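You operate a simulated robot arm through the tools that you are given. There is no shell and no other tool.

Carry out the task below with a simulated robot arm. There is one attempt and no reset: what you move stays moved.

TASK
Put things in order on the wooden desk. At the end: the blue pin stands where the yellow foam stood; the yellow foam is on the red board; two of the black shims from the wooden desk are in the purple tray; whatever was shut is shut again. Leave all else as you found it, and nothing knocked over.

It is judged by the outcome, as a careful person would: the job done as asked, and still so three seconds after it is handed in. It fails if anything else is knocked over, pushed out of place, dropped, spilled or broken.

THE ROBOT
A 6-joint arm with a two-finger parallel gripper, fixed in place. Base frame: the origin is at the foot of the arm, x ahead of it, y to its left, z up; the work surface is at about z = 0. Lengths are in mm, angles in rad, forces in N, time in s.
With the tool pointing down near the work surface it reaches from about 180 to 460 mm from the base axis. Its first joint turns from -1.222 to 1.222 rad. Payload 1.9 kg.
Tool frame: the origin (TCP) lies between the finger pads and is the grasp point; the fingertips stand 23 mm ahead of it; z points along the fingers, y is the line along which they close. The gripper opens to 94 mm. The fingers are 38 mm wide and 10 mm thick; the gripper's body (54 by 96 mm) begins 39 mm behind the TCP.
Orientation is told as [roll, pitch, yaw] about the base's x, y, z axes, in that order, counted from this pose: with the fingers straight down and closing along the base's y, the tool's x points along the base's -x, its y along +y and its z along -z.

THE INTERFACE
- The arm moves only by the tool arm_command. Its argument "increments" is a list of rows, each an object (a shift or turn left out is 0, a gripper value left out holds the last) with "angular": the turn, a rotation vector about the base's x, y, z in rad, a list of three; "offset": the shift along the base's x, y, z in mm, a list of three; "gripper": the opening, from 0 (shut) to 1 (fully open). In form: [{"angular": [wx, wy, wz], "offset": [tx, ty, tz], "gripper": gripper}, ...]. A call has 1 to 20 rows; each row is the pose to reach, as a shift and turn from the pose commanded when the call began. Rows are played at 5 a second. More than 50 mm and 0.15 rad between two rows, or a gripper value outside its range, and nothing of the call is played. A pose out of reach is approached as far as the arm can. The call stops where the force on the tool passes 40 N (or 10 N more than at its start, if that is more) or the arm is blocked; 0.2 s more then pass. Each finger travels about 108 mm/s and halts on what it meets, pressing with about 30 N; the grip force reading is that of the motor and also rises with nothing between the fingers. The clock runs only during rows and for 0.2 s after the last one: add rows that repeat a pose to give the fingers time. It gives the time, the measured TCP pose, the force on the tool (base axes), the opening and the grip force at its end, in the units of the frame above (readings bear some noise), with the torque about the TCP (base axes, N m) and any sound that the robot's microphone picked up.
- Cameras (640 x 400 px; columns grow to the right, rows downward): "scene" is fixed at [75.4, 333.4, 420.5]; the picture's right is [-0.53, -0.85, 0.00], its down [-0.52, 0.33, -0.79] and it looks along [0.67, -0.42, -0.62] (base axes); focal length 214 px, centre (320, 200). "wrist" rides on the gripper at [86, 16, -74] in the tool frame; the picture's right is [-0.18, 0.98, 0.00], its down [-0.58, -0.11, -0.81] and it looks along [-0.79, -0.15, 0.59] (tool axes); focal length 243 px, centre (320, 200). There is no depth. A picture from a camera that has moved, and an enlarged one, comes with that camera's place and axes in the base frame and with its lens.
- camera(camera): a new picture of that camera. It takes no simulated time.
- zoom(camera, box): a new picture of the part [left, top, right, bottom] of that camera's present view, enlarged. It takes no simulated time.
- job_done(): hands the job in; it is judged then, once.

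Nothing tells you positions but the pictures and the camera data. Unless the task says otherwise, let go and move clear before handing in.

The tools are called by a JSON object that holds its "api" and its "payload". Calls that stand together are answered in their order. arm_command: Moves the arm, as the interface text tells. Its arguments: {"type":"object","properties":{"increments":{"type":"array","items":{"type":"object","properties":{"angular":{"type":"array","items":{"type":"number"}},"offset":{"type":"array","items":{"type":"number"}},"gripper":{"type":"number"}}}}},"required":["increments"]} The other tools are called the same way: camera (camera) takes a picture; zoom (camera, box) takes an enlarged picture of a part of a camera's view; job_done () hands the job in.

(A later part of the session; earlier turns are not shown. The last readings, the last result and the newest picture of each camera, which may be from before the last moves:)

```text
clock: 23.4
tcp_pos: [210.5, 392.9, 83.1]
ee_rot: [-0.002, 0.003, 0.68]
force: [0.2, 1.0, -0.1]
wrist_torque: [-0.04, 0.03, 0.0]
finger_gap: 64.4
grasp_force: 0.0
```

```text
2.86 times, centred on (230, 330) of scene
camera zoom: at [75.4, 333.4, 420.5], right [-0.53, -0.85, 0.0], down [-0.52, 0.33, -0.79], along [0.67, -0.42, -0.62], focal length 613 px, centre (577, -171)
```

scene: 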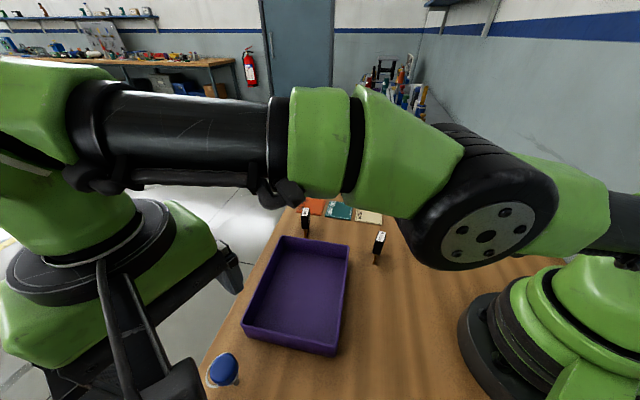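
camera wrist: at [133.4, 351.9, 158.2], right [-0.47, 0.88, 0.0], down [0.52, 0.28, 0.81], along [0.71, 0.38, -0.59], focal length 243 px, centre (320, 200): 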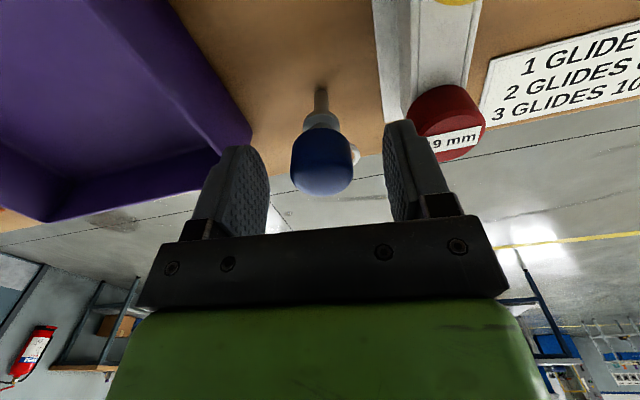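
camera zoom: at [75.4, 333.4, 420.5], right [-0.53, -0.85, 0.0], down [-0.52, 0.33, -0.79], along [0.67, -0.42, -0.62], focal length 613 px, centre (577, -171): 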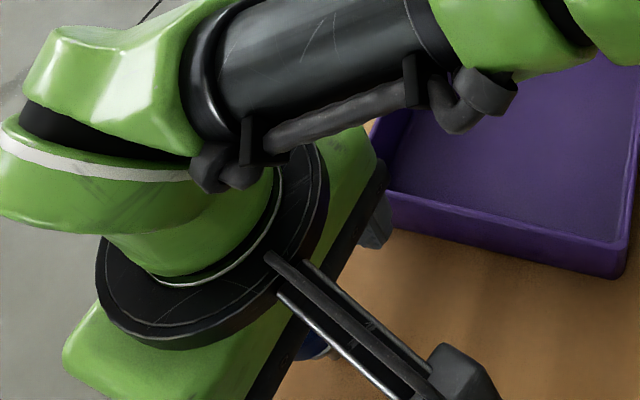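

{"api": "arm_command", "payload": {"increments": [{"gripper": 0.5}, {"gripper": 0.4}, {"gripper": 0.35}, {"gripper": 0.3}, {"gripper": 0.25}, {"gripper": 0.25}]}}

{"api": "camera", "payload": {"camera": "wrist"}}

```text
clock: 24.8
tcp_pos: [210.0, 395.0, 82.4]
ee_rot: [0.0, 0.002, 0.68]
force: [-0.2, 0.8, -0.2]
wrist_torque: [0.01, -0.03, -0.02]
finger_gap: 30.7
grasp_force: 30.1
```

```text
taken
camera wrist: at [133.4, 351.8, 158.4], right [-0.47, 0.88, 0.0], down [0.52, 0.28, 0.81], along [0.71, 0.38, -0.59], focal length 243 px, centre (320, 200)
```

wrist: 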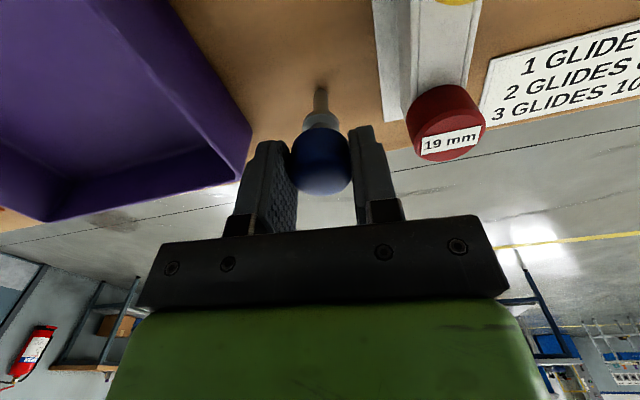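

The head is gripped (30.7 mm). Lifting straight up.

{"api": "arm_command", "payload": {"increments": [{"offset": [0, 0, 10]}, {"offset": [0, 0, 40]}, {"offset": [0, 0, 80]}, {"offset": [0, 0, 110]}, {"offset": [0, 0, 110]}]}}

{"api": "camera", "payload": {"camera": "wrist"}}

{"api": "camera", "payload": {"camera": "scene"}}

```text
clock: 26.0
tcp_pos: [208.0, 395.5, 193.3]
ee_rot: [-0.002, 0.001, 0.679]
force: [-0.1, 1.1, -0.9]
wrist_torque: [0.02, -0.02, 0.0]
finger_gap: 30.6
grasp_force: 30.0
```

```text
taken
camera wrist: at [132.2, 353.7, 268.0], right [-0.47, 0.88, 0.0], down [0.52, 0.28, 0.81], along [0.71, 0.38, -0.59], focal length 243 px, centre (320, 200)
```

wrist: 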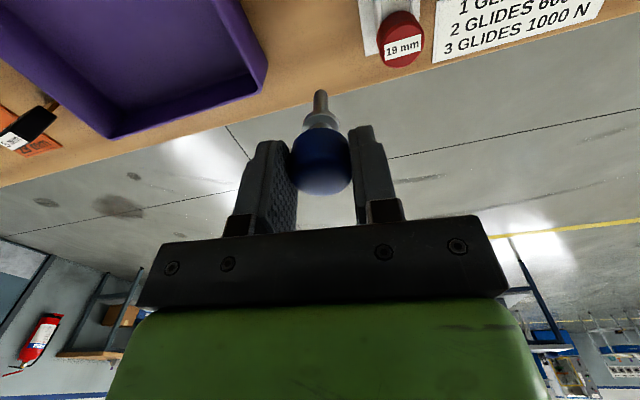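

```text
taken
```

scene: 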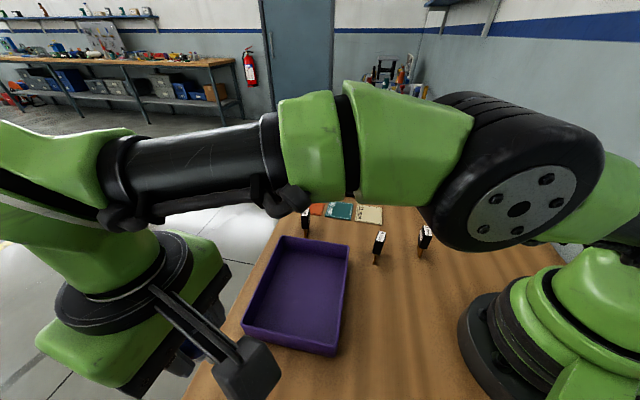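

The pin is held upright. I'll carry it to above the foam's old spot (370.6, −42.6), with yaw easing to 0.

{"api": "arm_command", "payload": {"increments": [{"offset": [14.5, -39.7, 0], "angular": [0, 0, -0.06]}, {"offset": [29, -79.4, 0], "angular": [0, 0, -0.12]}, {"offset": [43.5, -119.1, 0], "angular": [0, 0, -0.18]}, {"offset": [58, -158.8, 0], "angular": [0, 0, -0.25]}, {"offset": [72.5, -198.5, 0], "angular": [0, 0, -0.31]}, {"offset": [87, -238.2, 0], "angular": [0, 0, -0.37]}, {"offset": [101.5, -277.9, 0], "angular": [0, 0, -0.43]}, {"offset": [116, -317.6, 0], "angular": [0, 0, -0.49]}, {"offset": [130.5, -357.3, 0], "angular": [0, 0, -0.55]}, {"offset": [145, -397, 0], "angular": [0, 0, -0.61]}, {"offset": [155, -425, 0], "angular": [0, 0, -0.66]}, {"offset": [160, -436.6, 0], "angular": [0, 0, -0.68]}, {"offset": [160, -436.6, 0], "angular": [0, 0, -0.68]}]}}

{"api": "camera", "payload": {"camera": "wrist"}}

{"api": "camera", "payload": {"camera": "scene"}}

{"api": "zoom", "payload": {"camera": "scene", "box": [320, 130, 440, 230]}}

```text
clock: 28.8
tcp_pos: [371.1, -42.2, 194.2]
ee_rot: [0.0, 0.003, 0.0]
force: [0.1, 0.3, -0.7]
wrist_torque: [-0.01, -0.01, -0.01]
finger_gap: 30.4
grasp_force: 29.8
```

```text
taken
camera wrist: at [285.1, -26.8, 268.5], right [0.18, 0.98, 0.0], down [0.58, -0.11, 0.81], along [0.79, -0.15, -0.59], focal length 243 px, centre (320, 200)
```

wrist: 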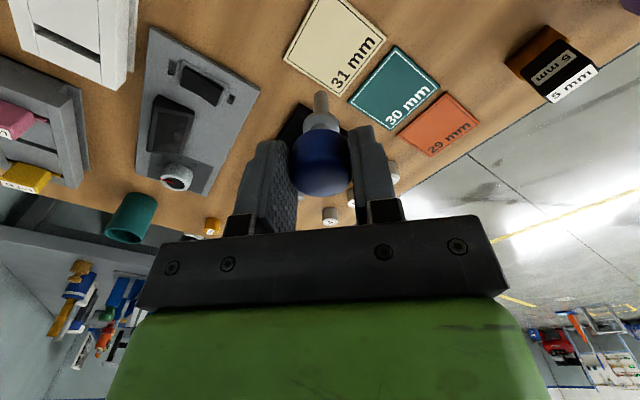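

```text
taken
```

scene: 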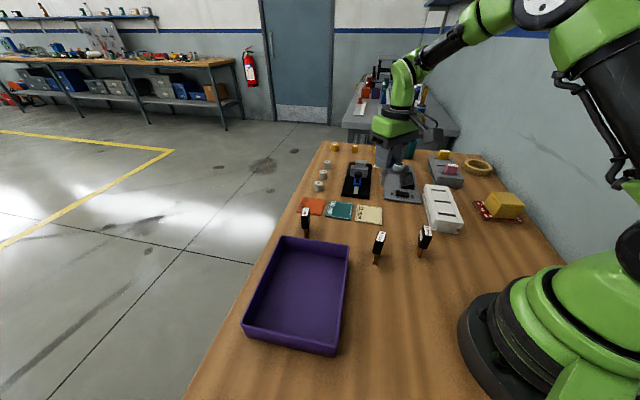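

```text
4.00 times, centred on (380, 180) of scene
camera zoom: at [75.4, 333.4, 420.5], right [-0.53, -0.85, 0.0], down [-0.52, 0.33, -0.79], along [0.67, -0.42, -0.62], focal length 858 px, centre (80, 280)
```

zoom: 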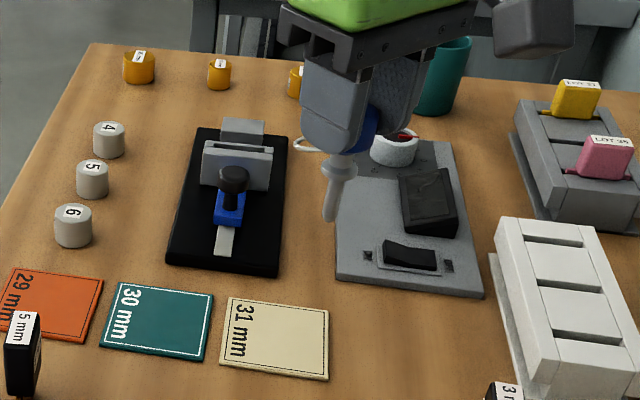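

The pin is above the foam's footprint, which lies inside the 31 mm mat. I'll descend to just above contact.

{"api": "arm_command", "payload": {"increments": [{"offset": [-0.5, -0.5, -40]}, {"offset": [-0.5, -0.5, -80]}, {"offset": [-0.5, -0.5, -98]}, {"offset": [-0.5, -0.5, -102]}, {"offset": [-0.5, -0.5, -102]}]}}

{"api": "camera", "payload": {"camera": "wrist"}}

{"api": "zoom", "payload": {"camera": "scene", "box": [330, 165, 410, 230]}}

```text
clock: 30.0
tcp_pos: [368.2, -43.0, 90.8]
ee_rot: [-0.002, 0.0, 0.0]
force: [0.2, -1.2, -0.1]
wrist_torque: [0.01, 0.01, 0.01]
finger_gap: 30.8
grasp_force: 30.2
```

```text
taken
camera wrist: at [283.4, -26.8, 166.9], right [0.18, 0.98, 0.0], down [0.58, -0.11, 0.81], along [0.79, -0.15, -0.59], focal length 243 px, centre (320, 200)
```

wrist: 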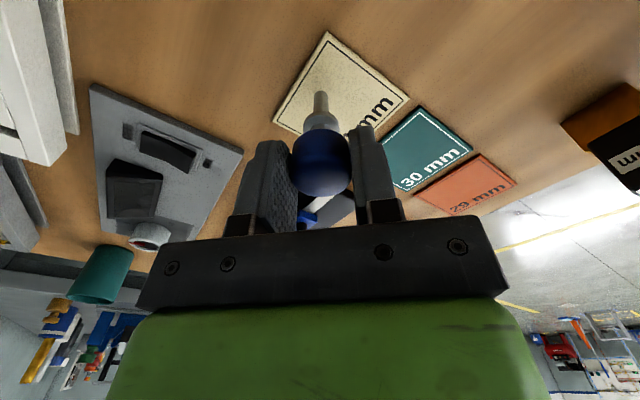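

```text
6.15 times, centred on (370, 198) of scene
camera zoom: at [75.4, 333.4, 420.5], right [-0.53, -0.85, 0.0], down [-0.52, 0.33, -0.79], along [0.67, -0.42, -0.62], focal length 1320 px, centre (12, 215)
```

zoom: 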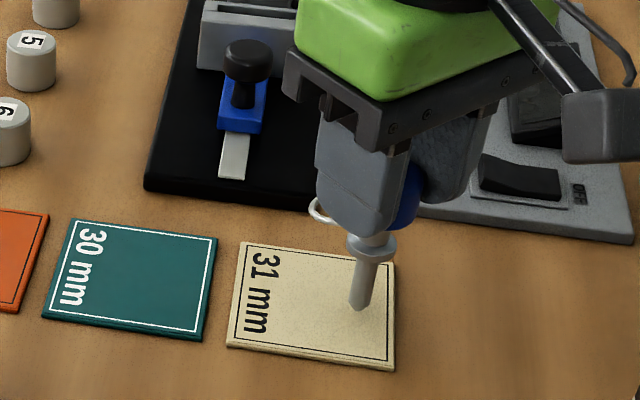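

{"api": "arm_command", "payload": {"increments": [{"offset": [-1, 0, -1]}, {"offset": [-1, 0, -2]}, {"offset": [-1, 0, -3]}, {"offset": [-1, 0, -3.5]}, {"offset": [-1, 0, -3.5]}]}}

{"api": "zoom", "payload": {"camera": "scene", "box": [360, 190, 400, 225]}}

```text
clock: 31.2
tcp_pos: [367.7, -42.9, 87.0]
ee_rot: [-0.002, 0.001, 0.001]
force: [0.6, -1.4, 0.2]
wrist_torque: [0.02, 0.0, -0.03]
finger_gap: 30.6
grasp_force: 30.0
```

```text
11.43 times, centred on (380, 208) of scene
camera zoom: at [75.4, 333.4, 420.5], right [-0.53, -0.85, 0.0], down [-0.52, 0.33, -0.79], along [0.67, -0.42, -0.62], focal length 2451 px, centre (-366, 114)
```

zoom: 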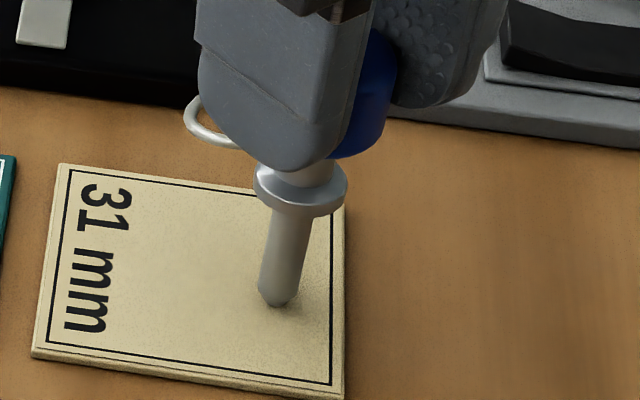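

{"api": "arm_command", "payload": {"increments": [{"offset": [0, 0, -0.5]}, {"offset": [0, 0, -1]}, {"offset": [0, 0, -1]}]}}

{"api": "zoom", "payload": {"camera": "scene", "box": [360, 190, 400, 225]}}

```text
clock: 32.0
tcp_pos: [370.0, -43.1, 86.4]
ee_rot: [-0.001, 0.002, 0.0]
force: [0.0, -0.2, -0.2]
wrist_torque: [0.0, 0.0, 0.01]
finger_gap: 30.8
grasp_force: 30.2
```

```text
11.43 times, centred on (380, 208) of scene
camera zoom: at [75.4, 333.4, 420.5], right [-0.53, -0.85, 0.0], down [-0.52, 0.33, -0.79], along [0.67, -0.42, -0.62], focal length 2451 px, centre (-366, 114)
```

zoom: 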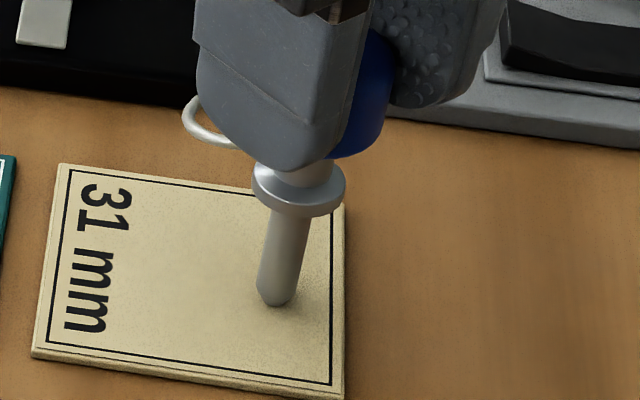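

{"api": "arm_command", "payload": {"increments": [{"offset": [0, 0, -0.5]}, {"offset": [0, 0, -1]}, {"offset": [0, 0, -1]}]}}

{"api": "zoom", "payload": {"camera": "scene", "box": [360, 190, 400, 225]}}

```text
clock: 32.8
tcp_pos: [368.9, -43.1, 85.4]
ee_rot: [-0.002, 0.001, 0.001]
force: [-2.7, 1.3, 14.7]
wrist_torque: [0.12, 0.19, -0.01]
finger_gap: 30.8
grasp_force: 29.5
```

```text
11.43 times, centred on (380, 208) of scene
camera zoom: at [75.4, 333.4, 420.5], right [-0.53, -0.85, 0.0], down [-0.52, 0.33, -0.79], along [0.67, -0.42, -0.62], focal length 2451 px, centre (-366, 114)
```

zoom: 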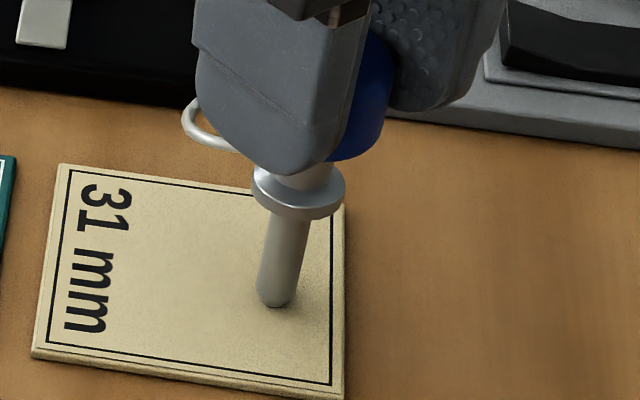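

Contact at 14.7 N. I'll ease back half a millimetre to reduce the preload before releasing.

{"api": "arm_command", "payload": {"increments": [{"offset": [0, 0, 0.4]}, {"offset": [0, 0, 0.4]}, {"offset": [0, 0, 0.4]}]}}

```text
clock: 33.6
tcp_pos: [368.2, -43.1, 86.3]
ee_rot: [0.0, 0.0, 0.001]
force: [5.5, 0.8, 7.1]
wrist_torque: [0.05, -0.45, 0.01]
finger_gap: 30.8
grasp_force: 30.1
```

{"api": "arm_command", "payload": {"increments": [{"offset": [0.2, 0, 0.3]}, {"offset": [0.2, 0, 0.3]}]}}

```text
clock: 34.2
tcp_pos: [367.7, -43.0, 85.6]
ee_rot: [-0.001, 0.004, 0.001]
force: [0.8, -1.3, 0.2]
wrist_torque: [-0.08, 0.01, 0.0]
finger_gap: 30.7
grasp_force: 30.1
```

{"api": "arm_command", "payload": {"increments": [{"gripper": 0.34}, {"gripper": 0.36}, {"gripper": 0.4}, {"gripper": 0.45}, {"gripper": 0.5}, {"gripper": 0.6}, {"gripper": 0.68}, {"gripper": 0.68}]}}

{"api": "camera", "payload": {"camera": "wrist"}}

{"api": "zoom", "payload": {"camera": "scene", "box": [340, 165, 420, 230]}}

```text
clock: 36.0
tcp_pos: [368.7, -42.4, 86.1]
ee_rot: [-0.001, 0.0, 0.0]
force: [-0.3, 0.4, -0.6]
wrist_torque: [0.02, 0.02, 0.02]
finger_gap: 64.1
grasp_force: 0.1
```

```text
taken
camera wrist: at [283.0, -27.0, 161.6], right [0.18, 0.98, 0.0], down [0.58, -0.11, 0.81], along [0.79, -0.15, -0.59], focal length 243 px, centre (320, 200)
```

wrist: 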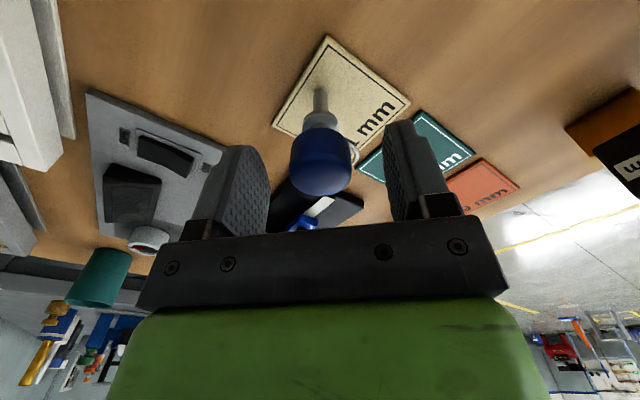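

```text
6.15 times, centred on (380, 198) of scene
camera zoom: at [75.4, 333.4, 420.5], right [-0.53, -0.85, 0.0], down [-0.52, 0.33, -0.79], along [0.67, -0.42, -0.62], focal length 1320 px, centre (-49, 215)
```

zoom: 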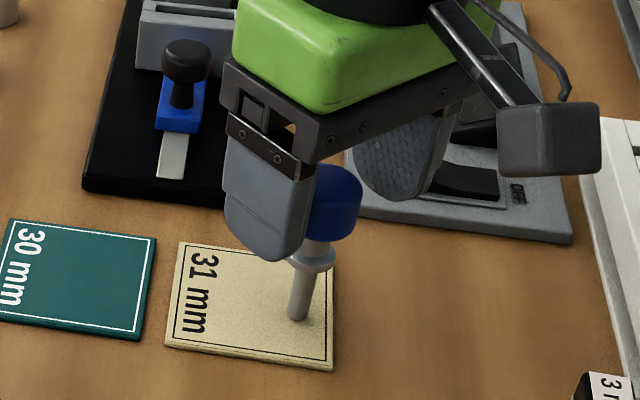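

The pin stands free on the mat. I'll rise straight up and check.

{"api": "arm_command", "payload": {"increments": [{"offset": [0, 0, 15]}, {"offset": [0, 0, 35]}, {"offset": [0, 0, 70]}, {"offset": [0, 0, 110]}, {"offset": [0, 0, 110]}]}}

{"api": "zoom", "payload": {"camera": "scene", "box": [340, 165, 420, 230]}}

{"api": "camera", "payload": {"camera": "wrist"}}

{"api": "zoom", "payload": {"camera": "scene", "box": [290, 200, 450, 280]}}

```text
clock: 37.2
tcp_pos: [368.4, -42.3, 196.3]
ee_rot: [-0.001, 0.0, 0.0]
force: [0.0, 0.9, 0.6]
wrist_torque: [0.03, 0.0, 0.0]
finger_gap: 64.0
grasp_force: 0.1
```

```text
6.15 times, centred on (380, 198) of scene
camera zoom: at [75.4, 333.4, 420.5], right [-0.53, -0.85, 0.0], down [-0.52, 0.33, -0.79], along [0.67, -0.42, -0.62], focal length 1320 px, centre (-49, 215)
```

zoom: 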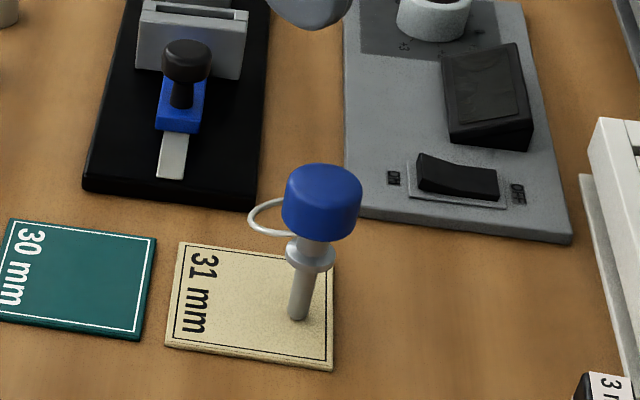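

```text
taken
camera wrist: at [283.4, -26.4, 271.2], right [0.18, 0.98, 0.0], down [0.58, -0.11, 0.81], along [0.79, -0.15, -0.59], focal length 243 px, centre (320, 200)
```

wrist: 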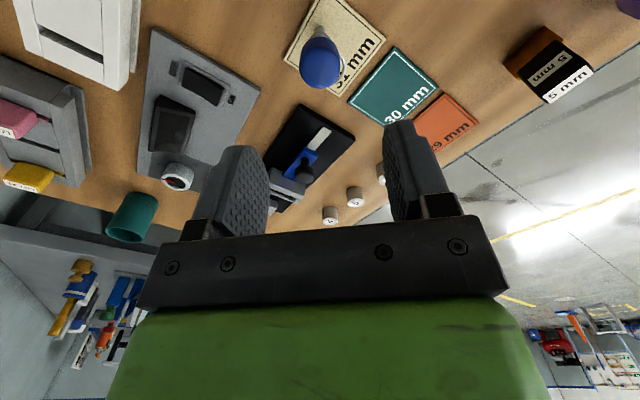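

```text
4.00 times, centred on (370, 240) of scene
camera zoom: at [75.4, 333.4, 420.5], right [-0.53, -0.85, 0.0], down [-0.52, 0.33, -0.79], along [0.67, -0.42, -0.62], focal length 858 px, centre (120, 40)
```

zoom: 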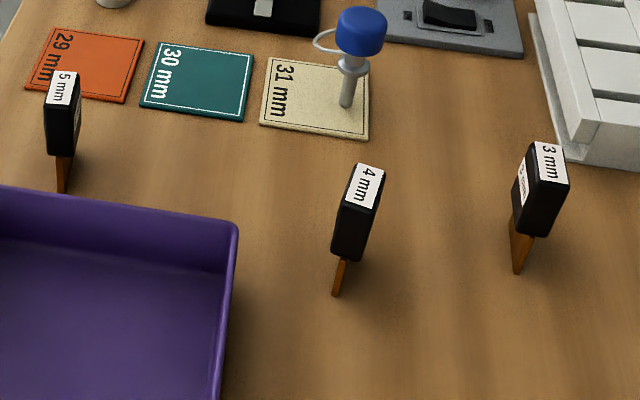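

The pin stands well on the spot. Next, the 4 mm shim near (265,62): I'll move above it with the fingers' closing line across its thin direction (yaw ≈ −0.92) and look.

{"api": "arm_command", "payload": {"increments": [{"offset": [-15, 15, 5], "angular": [0, 0, -0.13]}, {"offset": [-30, 30, 10], "angular": [0, 0, -0.26]}, {"offset": [-45, 45, 10], "angular": [0, 0, -0.39]}, {"offset": [-60, 60, 10], "angular": [0, 0, -0.52]}, {"offset": [-75, 75, 10], "angular": [0, 0, -0.65]}, {"offset": [-90, 90, 10], "angular": [0, 0, -0.78]}, {"offset": [-103, 104, 10], "angular": [0, 0, -0.92]}, {"offset": [-103, 104, 10], "angular": [0, 0, -0.92]}]}}

{"api": "camera", "payload": {"camera": "wrist"}}

{"api": "camera", "payload": {"camera": "scene"}}

```text
clock: 39.0
tcp_pos: [265.1, 62.1, 206.0]
ee_rot: [-0.002, 0.002, -0.922]
force: [0.3, 0.2, 0.2]
wrist_torque: [0.02, -0.05, -0.02]
finger_gap: 64.1
grasp_force: 0.0
```

```text
taken
camera wrist: at [227.6, 140.3, 281.5], right [0.89, 0.45, 0.0], down [0.27, -0.53, 0.81], along [0.36, -0.72, -0.59], focal length 243 px, centre (320, 200)
```

wrist: 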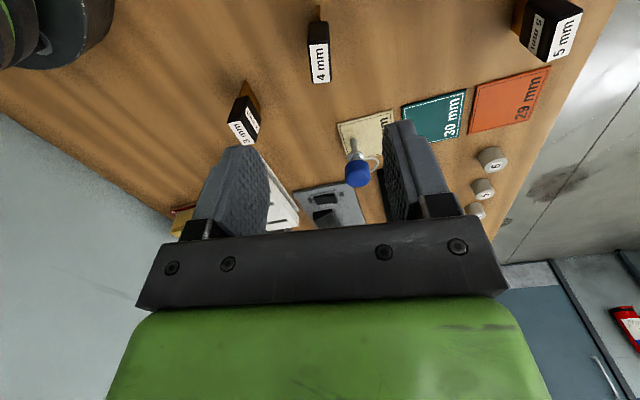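

```text
taken
```

scene: 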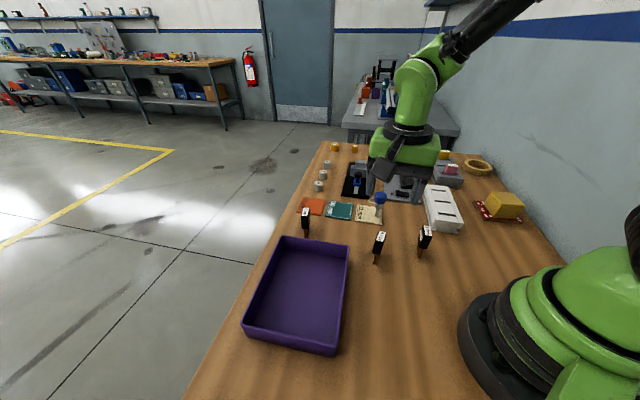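

{"api": "zoom", "payload": {"camera": "wrist", "box": [270, 0, 370, 100]}}

{"api": "zoom", "payload": {"camera": "wrist", "box": [200, 60, 320, 160]}}

{"api": "zoom", "payload": {"camera": "scene", "box": [355, 220, 405, 270]}}

{"api": "zoom", "payload": {"camera": "scene", "box": [400, 215, 450, 265]}}

```text
4.00 times, centred on (320, 50) of wrist
camera zoom: at [227.6, 140.3, 281.5], right [0.89, 0.45, 0.0], down [0.27, -0.53, 0.81], along [0.36, -0.72, -0.59], focal length 970 px, centre (320, 800)
```

zoom: 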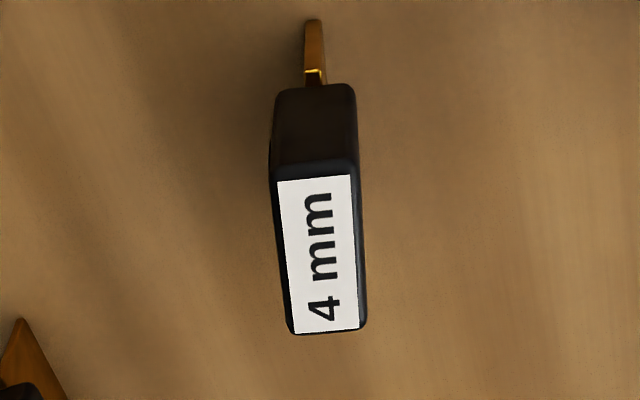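

```text
4.00 times, centred on (260, 110) of wrist
camera zoom: at [227.6, 140.3, 281.5], right [0.89, 0.45, 0.0], down [0.27, -0.53, 0.81], along [0.36, -0.72, -0.59], focal length 970 px, centre (560, 560)
```

zoom: 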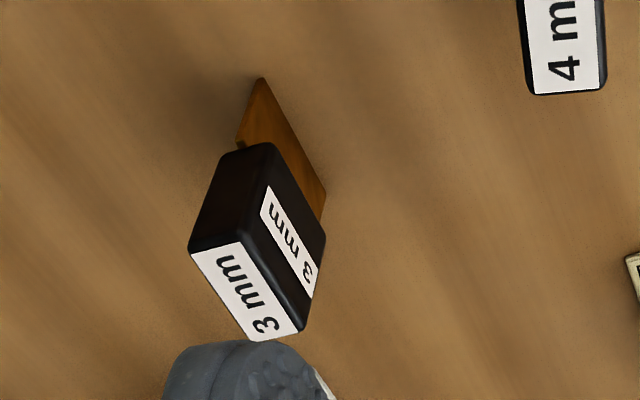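

```text
8.00 times, centred on (380, 245) of scene
camera zoom: at [75.4, 333.4, 420.5], right [-0.53, -0.85, 0.0], down [-0.52, 0.33, -0.79], along [0.67, -0.42, -0.62], focal length 1716 px, centre (-160, -160)
```

zoom: 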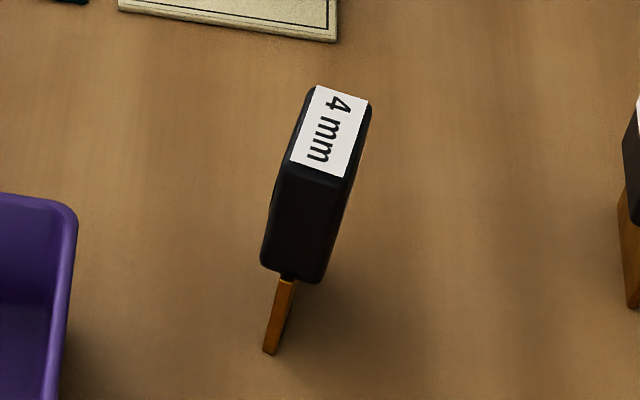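

```text
8.00 times, centred on (425, 240) of scene
camera zoom: at [75.4, 333.4, 420.5], right [-0.53, -0.85, 0.0], down [-0.52, 0.33, -0.79], along [0.67, -0.42, -0.62], focal length 1716 px, centre (-520, -120)
```

zoom: 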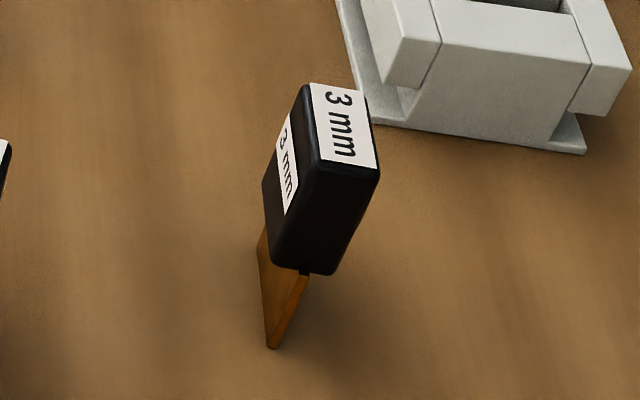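

The 4 mm shim: handle centre ≈ (269,56), top ≈ z 75, long direction −58°, so yaw −1.01. I'll align and come down partway.

{"api": "arm_command", "payload": {"increments": [{"offset": [2.5, -5.8, -20], "angular": [0, 0, -0.09]}, {"offset": [2.5, -5.8, -55], "angular": [0, 0, -0.09]}, {"offset": [2.5, -5.8, -85], "angular": [0, 0, -0.09]}, {"offset": [2.5, -5.8, -85], "angular": [0, 0, -0.09]}]}}

{"api": "camera", "payload": {"camera": "wrist"}}

{"api": "zoom", "payload": {"camera": "wrist", "box": [260, 20, 380, 180]}}

{"api": "zoom", "payload": {"camera": "scene", "box": [320, 180, 440, 280]}}

```text
clock: 40.0
tcp_pos: [269.6, 56.1, 120.3]
ee_rot: [-0.001, 0.0, -1.01]
force: [-0.9, 0.4, 0.2]
wrist_torque: [0.0, -0.01, 0.0]
finger_gap: 64.1
grasp_force: 0.0
```

```text
taken
camera wrist: at [237.7, 137.6, 195.7], right [0.93, 0.37, 0.0], down [0.22, -0.55, 0.81], along [0.29, -0.75, -0.59], focal length 243 px, centre (320, 200)
```

wrist: 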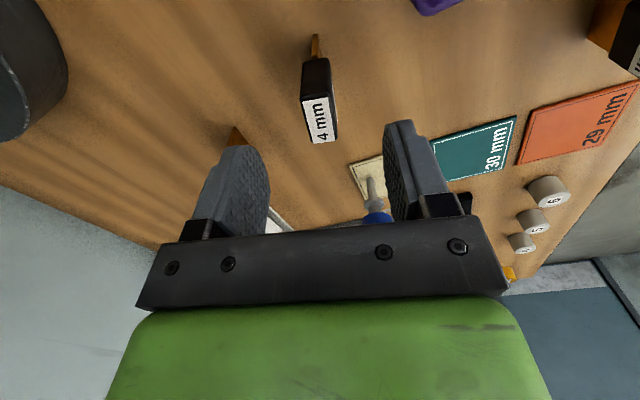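

```text
2.50 times, centred on (320, 100) of wrist
camera zoom: at [237.7, 137.6, 195.7], right [0.93, 0.37, 0.0], down [0.22, -0.55, 0.81], along [0.29, -0.75, -0.59], focal length 606 px, centre (320, 450)
```

zoom: 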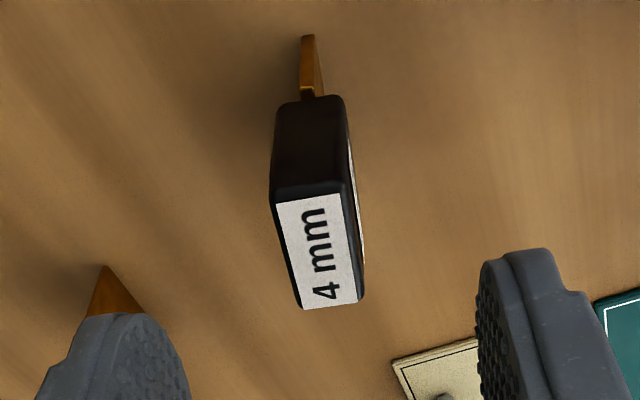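

```text
4.00 times, centred on (380, 230) of scene
camera zoom: at [75.4, 333.4, 420.5], right [-0.53, -0.85, 0.0], down [-0.52, 0.33, -0.79], along [0.67, -0.42, -0.62], focal length 858 px, centre (80, 80)
```

zoom: 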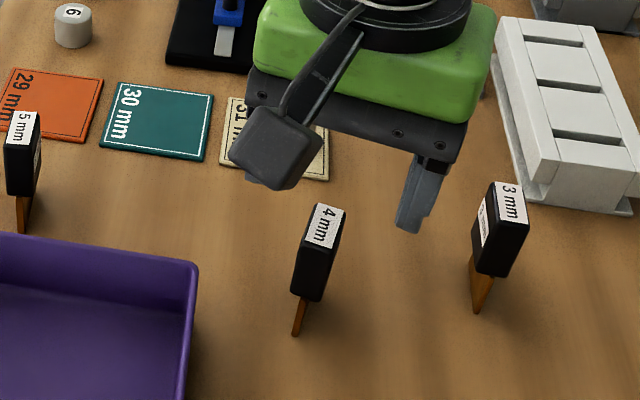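

{"api": "arm_command", "payload": {"increments": [{"offset": [-0.5, 0.3, -25], "angular": [0, 0, -0.015]}, {"offset": [-0.5, 0.3, -48], "angular": [0, 0, -0.015]}, {"offset": [-0.5, 0.3, -61], "angular": [0, 0, -0.015]}, {"offset": [-0.5, 0.3, -61], "angular": [0, 0, -0.015]}]}}

{"api": "camera", "payload": {"camera": "wrist"}}

{"api": "zoom", "payload": {"camera": "scene", "box": [320, 180, 440, 280]}}

```text
clock: 41.0
tcp_pos: [269.3, 55.3, 59.4]
ee_rot: [-0.001, 0.002, -1.026]
force: [0.2, -1.1, -0.4]
wrist_torque: [-0.01, -0.01, 0.05]
finger_gap: 64.0
grasp_force: 0.1
```

```text
taken
camera wrist: at [239.6, 137.6, 135.1], right [0.94, 0.35, 0.0], down [0.21, -0.55, 0.81], along [0.28, -0.75, -0.59], focal length 243 px, centre (320, 200)
```

wrist: 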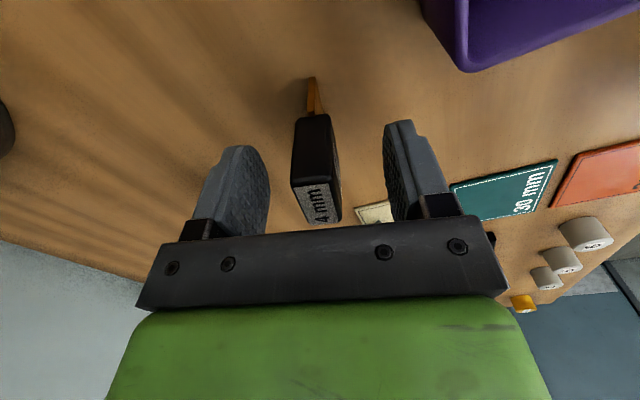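

```text
4.00 times, centred on (380, 230) of scene
camera zoom: at [75.4, 333.4, 420.5], right [-0.53, -0.85, 0.0], down [-0.52, 0.33, -0.79], along [0.67, -0.42, -0.62], focal length 858 px, centre (80, 80)
```

zoom: 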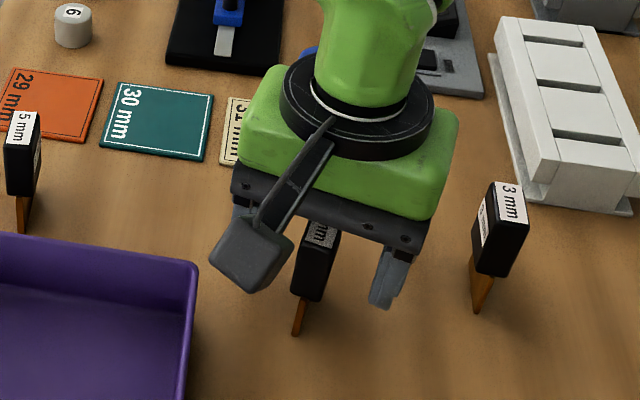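

Centred. Closing on the handle.

{"api": "arm_command", "payload": {"increments": [{"gripper": 0.5}, {"gripper": 0.35}, {"gripper": 0.25}, {"gripper": 0.2}, {"gripper": 0.15}, {"gripper": 0.1}, {"gripper": 0.1}]}}

{"api": "camera", "payload": {"camera": "wrist"}}

```text
clock: 42.6
tcp_pos: [269.5, 55.8, 58.8]
ee_rot: [-0.002, 0.002, -1.026]
force: [-0.4, 0.2, 0.8]
wrist_torque: [0.01, -0.05, -0.01]
finger_gap: 17.4
grasp_force: 30.1
```

```text
taken
camera wrist: at [239.5, 137.6, 135.3], right [0.94, 0.35, 0.0], down [0.21, -0.55, 0.81], along [0.28, -0.75, -0.59], focal length 243 px, centre (320, 200)
```

wrist: 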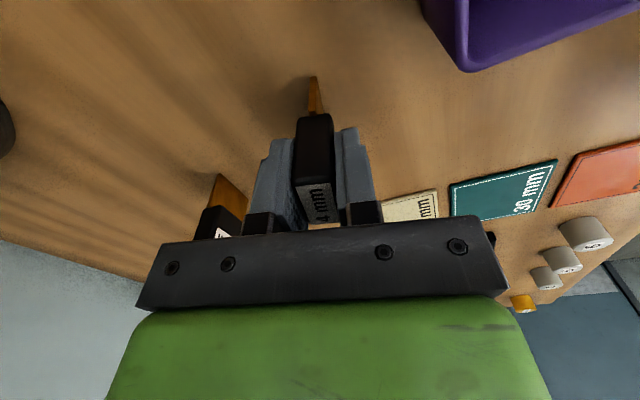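

Gripped at 17.4 mm. Lift, then carry toward the tray.

{"api": "arm_command", "payload": {"increments": [{"offset": [0, 0, 8]}, {"offset": [0, 0, 30]}, {"offset": [0, 0, 70]}, {"offset": [0, 0, 110]}, {"offset": [0, 0, 110]}]}}

{"api": "arm_command", "payload": {"increments": [{"offset": [-2, 35, 0], "angular": [0, 0, 0.04]}, {"offset": [-4, 70, 0], "angular": [0, 0, 0.08]}, {"offset": [-6, 105, 0], "angular": [0, 0, 0.13]}, {"offset": [-8, 140, 0], "angular": [0, 0, 0.17]}, {"offset": [-11, 175, 0], "angular": [0, 0, 0.22]}, {"offset": [-14, 200, 0], "angular": [0, 0, 0.25]}, {"offset": [-14, 210, 0], "angular": [0, 0, 0.25]}, {"offset": [-14, 210, 0], "angular": [0, 0, 0.25]}]}}

{"api": "camera", "payload": {"camera": "wrist"}}

{"api": "camera", "payload": {"camera": "scene"}}

```text
clock: 43.8
tcp_pos: [266.6, 55.1, 170.7]
ee_rot: [-0.002, 0.003, -1.025]
force: [0.0, -0.1, 0.1]
wrist_torque: [0.02, 0.03, 0.0]
finger_gap: 17.4
grasp_force: 29.8
```

```text
clock: 45.6
tcp_pos: [254.4, 265.5, 170.6]
ee_rot: [0.0, 0.002, -0.774]
force: [-0.2, -0.2, -0.7]
wrist_torque: [-0.03, 0.01, -0.03]
finger_gap: 17.3
grasp_force: 29.6
```

```text
taken
camera wrist: at [204.4, 337.0, 245.1], right [0.82, 0.57, 0.0], down [0.34, -0.48, 0.81], along [0.46, -0.66, -0.59], focal length 243 px, centre (320, 200)
```

wrist: 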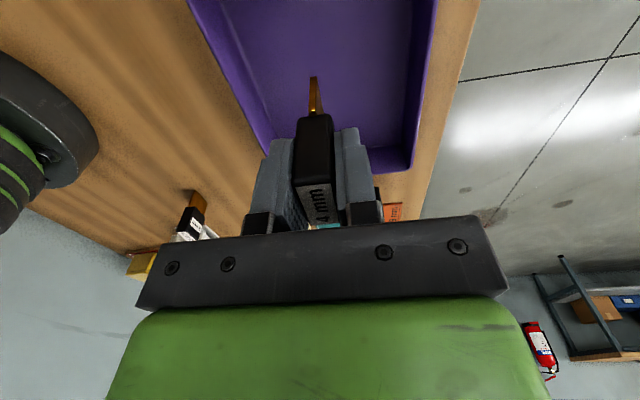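

```text
taken
```

scene: 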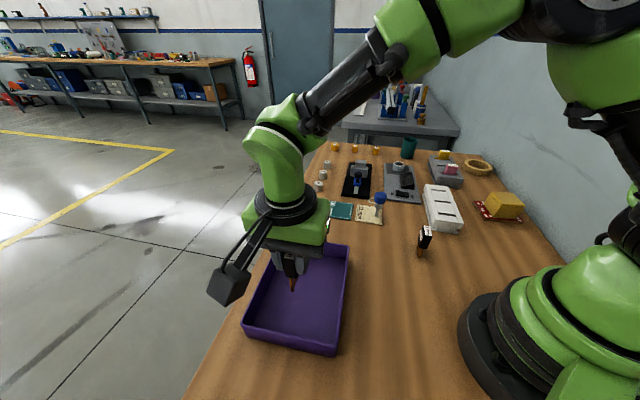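

Centred over the tray. Descending near the floor.

{"api": "arm_command", "payload": {"increments": [{"offset": [0, 0, -40]}, {"offset": [0, 0, -80]}, {"offset": [0, 0, -97]}, {"offset": [0, 0, -102]}, {"offset": [0, 0, -102]}]}}

{"api": "zoom", "payload": {"camera": "scene", "box": [220, 230, 380, 360]}}

{"api": "camera", "payload": {"camera": "wrist"}}

```text
clock: 46.8
tcp_pos: [253.9, 264.4, 67.1]
ee_rot: [-0.002, 0.002, -0.776]
force: [-0.9, 0.3, -0.9]
wrist_torque: [-0.02, -0.02, 0.0]
finger_gap: 17.4
grasp_force: 29.9
```

```text
3.08 times, centred on (300, 295) of scene
camera zoom: at [75.4, 333.4, 420.5], right [-0.53, -0.85, 0.0], down [-0.52, 0.33, -0.79], along [0.67, -0.42, -0.62], focal length 660 px, centre (382, -92)
```

zoom: 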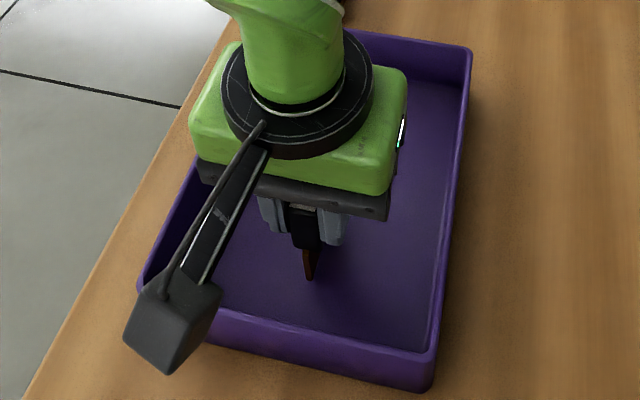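

```text
taken
camera wrist: at [204.6, 337.2, 142.6], right [0.82, 0.57, 0.0], down [0.34, -0.48, 0.81], along [0.46, -0.66, -0.59], focal length 243 px, centre (320, 200)
```

wrist: 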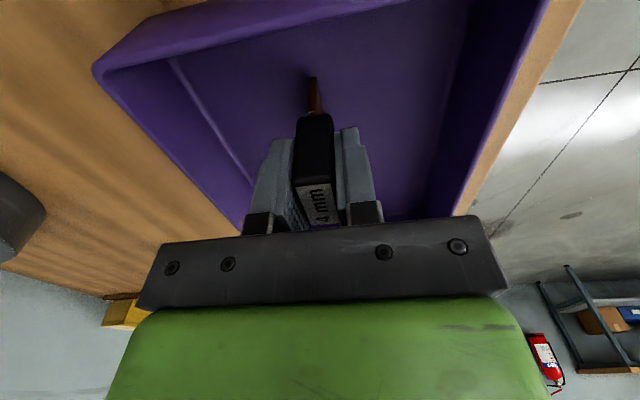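

{"api": "arm_command", "payload": {"increments": [{"offset": [0, 0, -1.5]}, {"offset": [0, 0, -3]}, {"offset": [0, 0, -4]}, {"offset": [0, 0, -4]}]}}

{"api": "zoom", "payload": {"camera": "scene", "box": [270, 280, 330, 320]}}

```text
clock: 47.8
tcp_pos: [254.3, 264.5, 63.5]
ee_rot: [0.0, 0.002, -0.776]
force: [0.1, -2.0, 8.0]
wrist_torque: [-0.12, -0.02, 0.0]
finger_gap: 17.4
grasp_force: 29.9
```

```text
10.00 times, centred on (300, 300) of scene
camera zoom: at [75.4, 333.4, 420.5], right [-0.53, -0.85, 0.0], down [-0.52, 0.33, -0.79], along [0.67, -0.42, -0.62], focal length 2145 px, centre (520, -800)
```

zoom: 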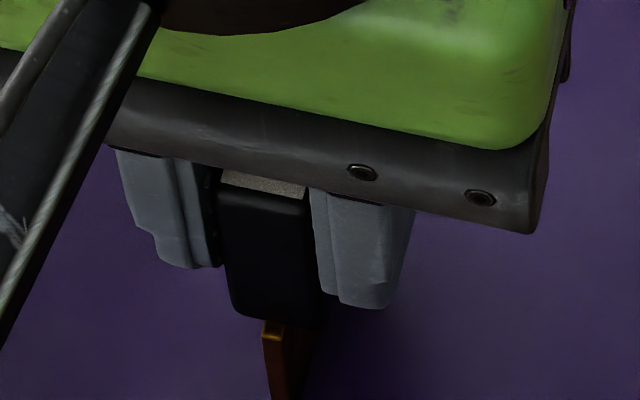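

Floor contact at 8 N. Ease off slightly and check force.

{"api": "arm_command", "payload": {"increments": [{"offset": [0, 0, 0.4]}, {"offset": [0, 0, 0.4]}]}}

```text
clock: 48.4
tcp_pos: [254.4, 266.5, 63.1]
ee_rot: [-0.002, 0.002, -0.775]
force: [2.1, 1.4, 4.6]
wrist_torque: [0.07, -0.08, -0.02]
finger_gap: 17.4
grasp_force: 30.1
```

{"api": "arm_command", "payload": {"increments": [{"offset": [0, 0, 0.2]}, {"offset": [0, 0, 0.2]}]}}

```text
clock: 49.0
tcp_pos: [255.1, 264.9, 63.7]
ee_rot: [-0.005, 0.002, -0.775]
force: [0.2, 0.1, -0.3]
wrist_torque: [-0.04, 0.02, 0.01]
finger_gap: 17.4
grasp_force: 29.9
```

Unloaded at contact height. Releasing gently.

{"api": "arm_command", "payload": {"increments": [{"gripper": 0.19}, {"gripper": 0.21}, {"gripper": 0.24}, {"gripper": 0.28}, {"gripper": 0.34}, {"gripper": 0.42}, {"gripper": 0.5}, {"gripper": 0.5}]}}

{"api": "camera", "payload": {"camera": "wrist"}}

{"api": "zoom", "payload": {"camera": "scene", "box": [260, 260, 340, 330]}}

```text
clock: 50.8
tcp_pos: [254.1, 266.1, 65.0]
ee_rot: [0.0, 0.001, -0.775]
force: [-0.1, -1.2, 1.1]
wrist_torque: [-0.01, 0.0, 0.03]
finger_gap: 46.7
grasp_force: 0.0
```

```text
taken
camera wrist: at [204.7, 337.3, 139.7], right [0.82, 0.57, 0.0], down [0.34, -0.48, 0.81], along [0.46, -0.66, -0.59], focal length 243 px, centre (320, 200)
```

wrist: 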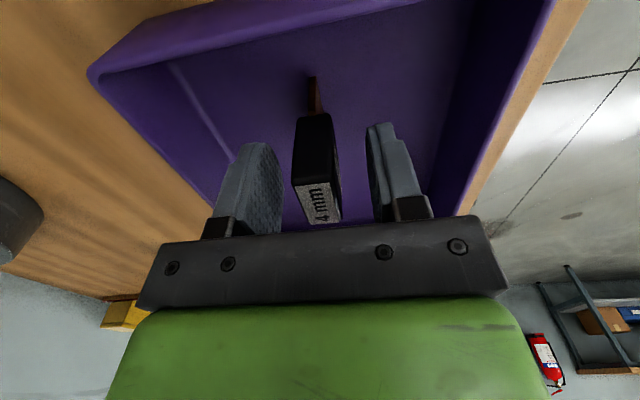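

```text
5.71 times, centred on (300, 295) of scene
camera zoom: at [75.4, 333.4, 420.5], right [-0.53, -0.85, 0.0], down [-0.52, 0.33, -0.79], along [0.67, -0.42, -0.62], focal length 1226 px, centre (434, -343)
```

zoom: 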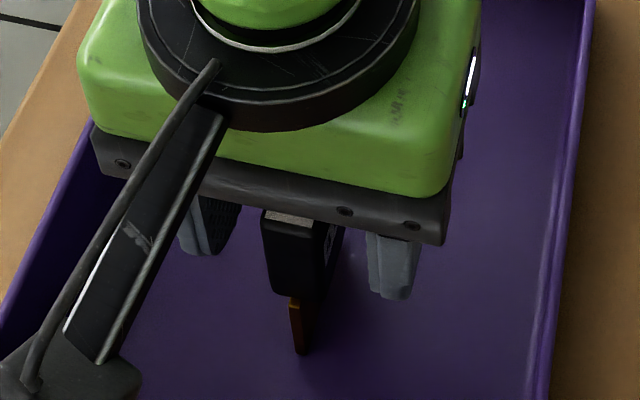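

The 4 mm shim stands in the tray. I'll rise and go to above the 3 mm shim at about (227,−42), yaw −0.81.

{"api": "arm_command", "payload": {"increments": [{"offset": [0, 0, 12]}, {"offset": [0, 0, 35]}, {"offset": [0, 0, 75]}, {"offset": [0, 0, 110]}, {"offset": [0, 0, 125]}, {"offset": [0, 0, 125]}]}}

{"api": "zoom", "payload": {"camera": "scene", "box": [220, 230, 380, 360]}}

{"api": "arm_command", "payload": {"increments": [{"offset": [-3, -35, 0]}, {"offset": [-6, -75, 0]}, {"offset": [-10, -115, 0]}, {"offset": [-14, -155, 0]}, {"offset": [-18, -195, 0]}, {"offset": [-21, -235, 0]}, {"offset": [-24, -272, 0], "angular": [0, 0, -0.02]}, {"offset": [-27.5, -300, 0], "angular": [0, 0, -0.035]}, {"offset": [-27.5, -307, 0], "angular": [0, 0, -0.035]}, {"offset": [-27.5, -307, 0], "angular": [0, 0, -0.035]}]}}

{"api": "camera", "payload": {"camera": "wrist"}}

{"api": "zoom", "payload": {"camera": "wrist", "box": [260, 0, 380, 120]}}

```text
clock: 52.2
tcp_pos: [254.3, 266.1, 188.8]
ee_rot: [-0.002, 0.001, -0.775]
force: [0.3, 0.8, 0.4]
wrist_torque: [0.04, -0.02, -0.02]
finger_gap: 47.3
grasp_force: 0.1
```

```text
3.08 times, centred on (300, 295) of scene
camera zoom: at [75.4, 333.4, 420.5], right [-0.53, -0.85, 0.0], down [-0.52, 0.33, -0.79], along [0.67, -0.42, -0.62], focal length 660 px, centre (382, -92)
```

zoom: 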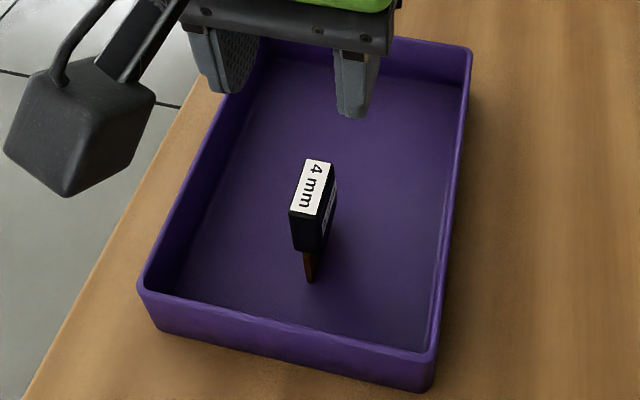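

```text
clock: 54.4
tcp_pos: [226.7, -41.6, 188.5]
ee_rot: [-0.002, 0.003, -0.81]
force: [0.4, -1.3, 0.2]
wrist_torque: [-0.01, -0.01, -0.03]
finger_gap: 47.0
grasp_force: 0.1
```

```text
taken
camera wrist: at [178.7, 31.7, 264.4], right [0.84, 0.54, 0.0], down [0.32, -0.5, 0.81], along [0.44, -0.68, -0.59], focal length 243 px, centre (320, 200)
```

wrist: 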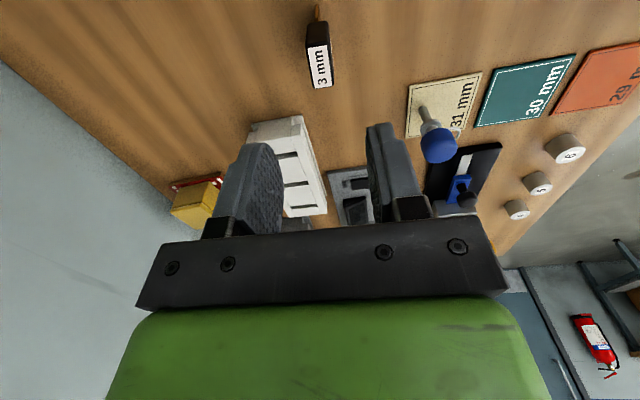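

```text
3.33 times, centred on (320, 60) of wrist
camera zoom: at [178.7, 31.7, 264.4], right [0.84, 0.54, 0.0], down [0.32, -0.5, 0.81], along [0.44, -0.68, -0.59], focal length 809 px, centre (320, 667)
```

zoom: 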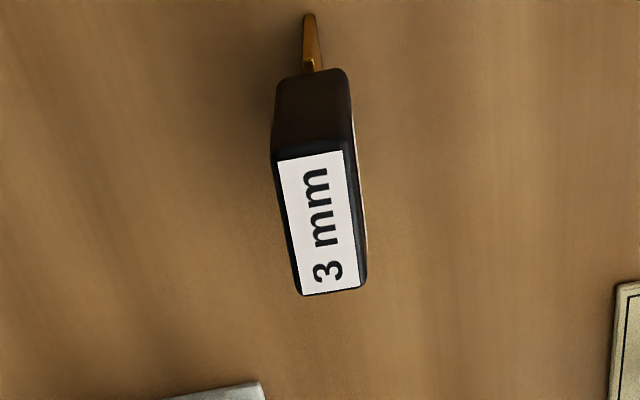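

{"api": "arm_command", "payload": {"increments": [{"offset": [0.5, -1.2, -40], "angular": [0, 0, -0.025], "gripper": 0.55}, {"offset": [0.5, -1.2, -75], "angular": [0, 0, -0.025], "gripper": 0.55}, {"offset": [0.5, -1.2, -75], "angular": [0, 0, -0.025], "gripper": 0.55}]}}

{"api": "camera", "payload": {"camera": "wrist"}}

{"api": "zoom", "payload": {"camera": "wrist", "box": [260, 30, 380, 170]}}

{"api": "zoom", "payload": {"camera": "scene", "box": [370, 180, 490, 280]}}

```text
clock: 55.2
tcp_pos: [224.8, -41.9, 115.3]
ee_rot: [-0.002, 0.001, -0.836]
force: [1.1, 0.0, -0.5]
wrist_torque: [0.02, -0.02, -0.01]
finger_gap: 51.4
grasp_force: 0.2
```

```text
taken
camera wrist: at [180.7, 32.0, 190.2], right [0.85, 0.52, 0.0], down [0.31, -0.5, 0.81], along [0.42, -0.69, -0.59], focal length 243 px, centre (320, 200)
```

wrist: 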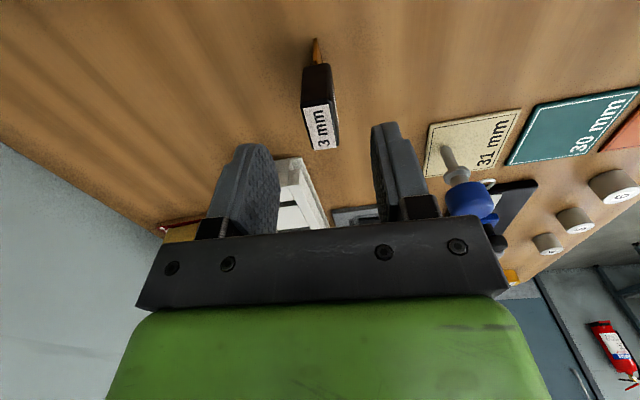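

```text
2.86 times, centred on (320, 100) of wrist
camera zoom: at [180.7, 32.0, 190.2], right [0.85, 0.52, 0.0], down [0.31, -0.5, 0.81], along [0.42, -0.69, -0.59], focal length 693 px, centre (320, 486)
```

zoom: 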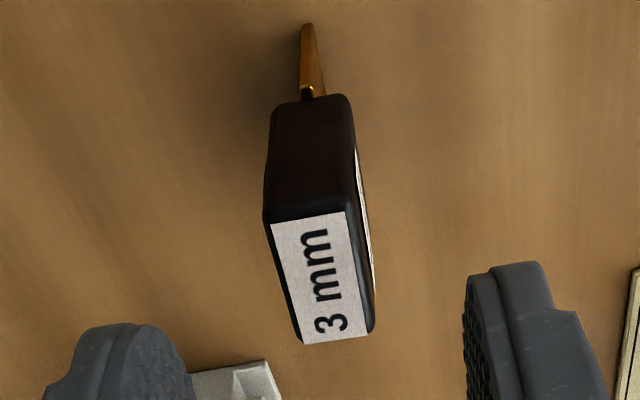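

```text
4.00 times, centred on (430, 230) of scene
camera zoom: at [75.4, 333.4, 420.5], right [-0.53, -0.85, 0.0], down [-0.52, 0.33, -0.79], along [0.67, -0.42, -0.62], focal length 858 px, centre (-120, 80)
```

zoom: 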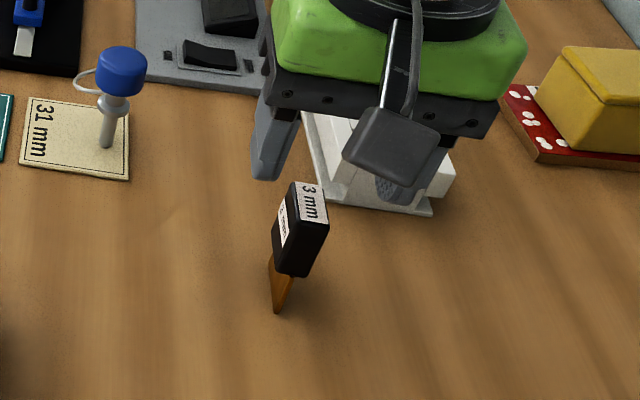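

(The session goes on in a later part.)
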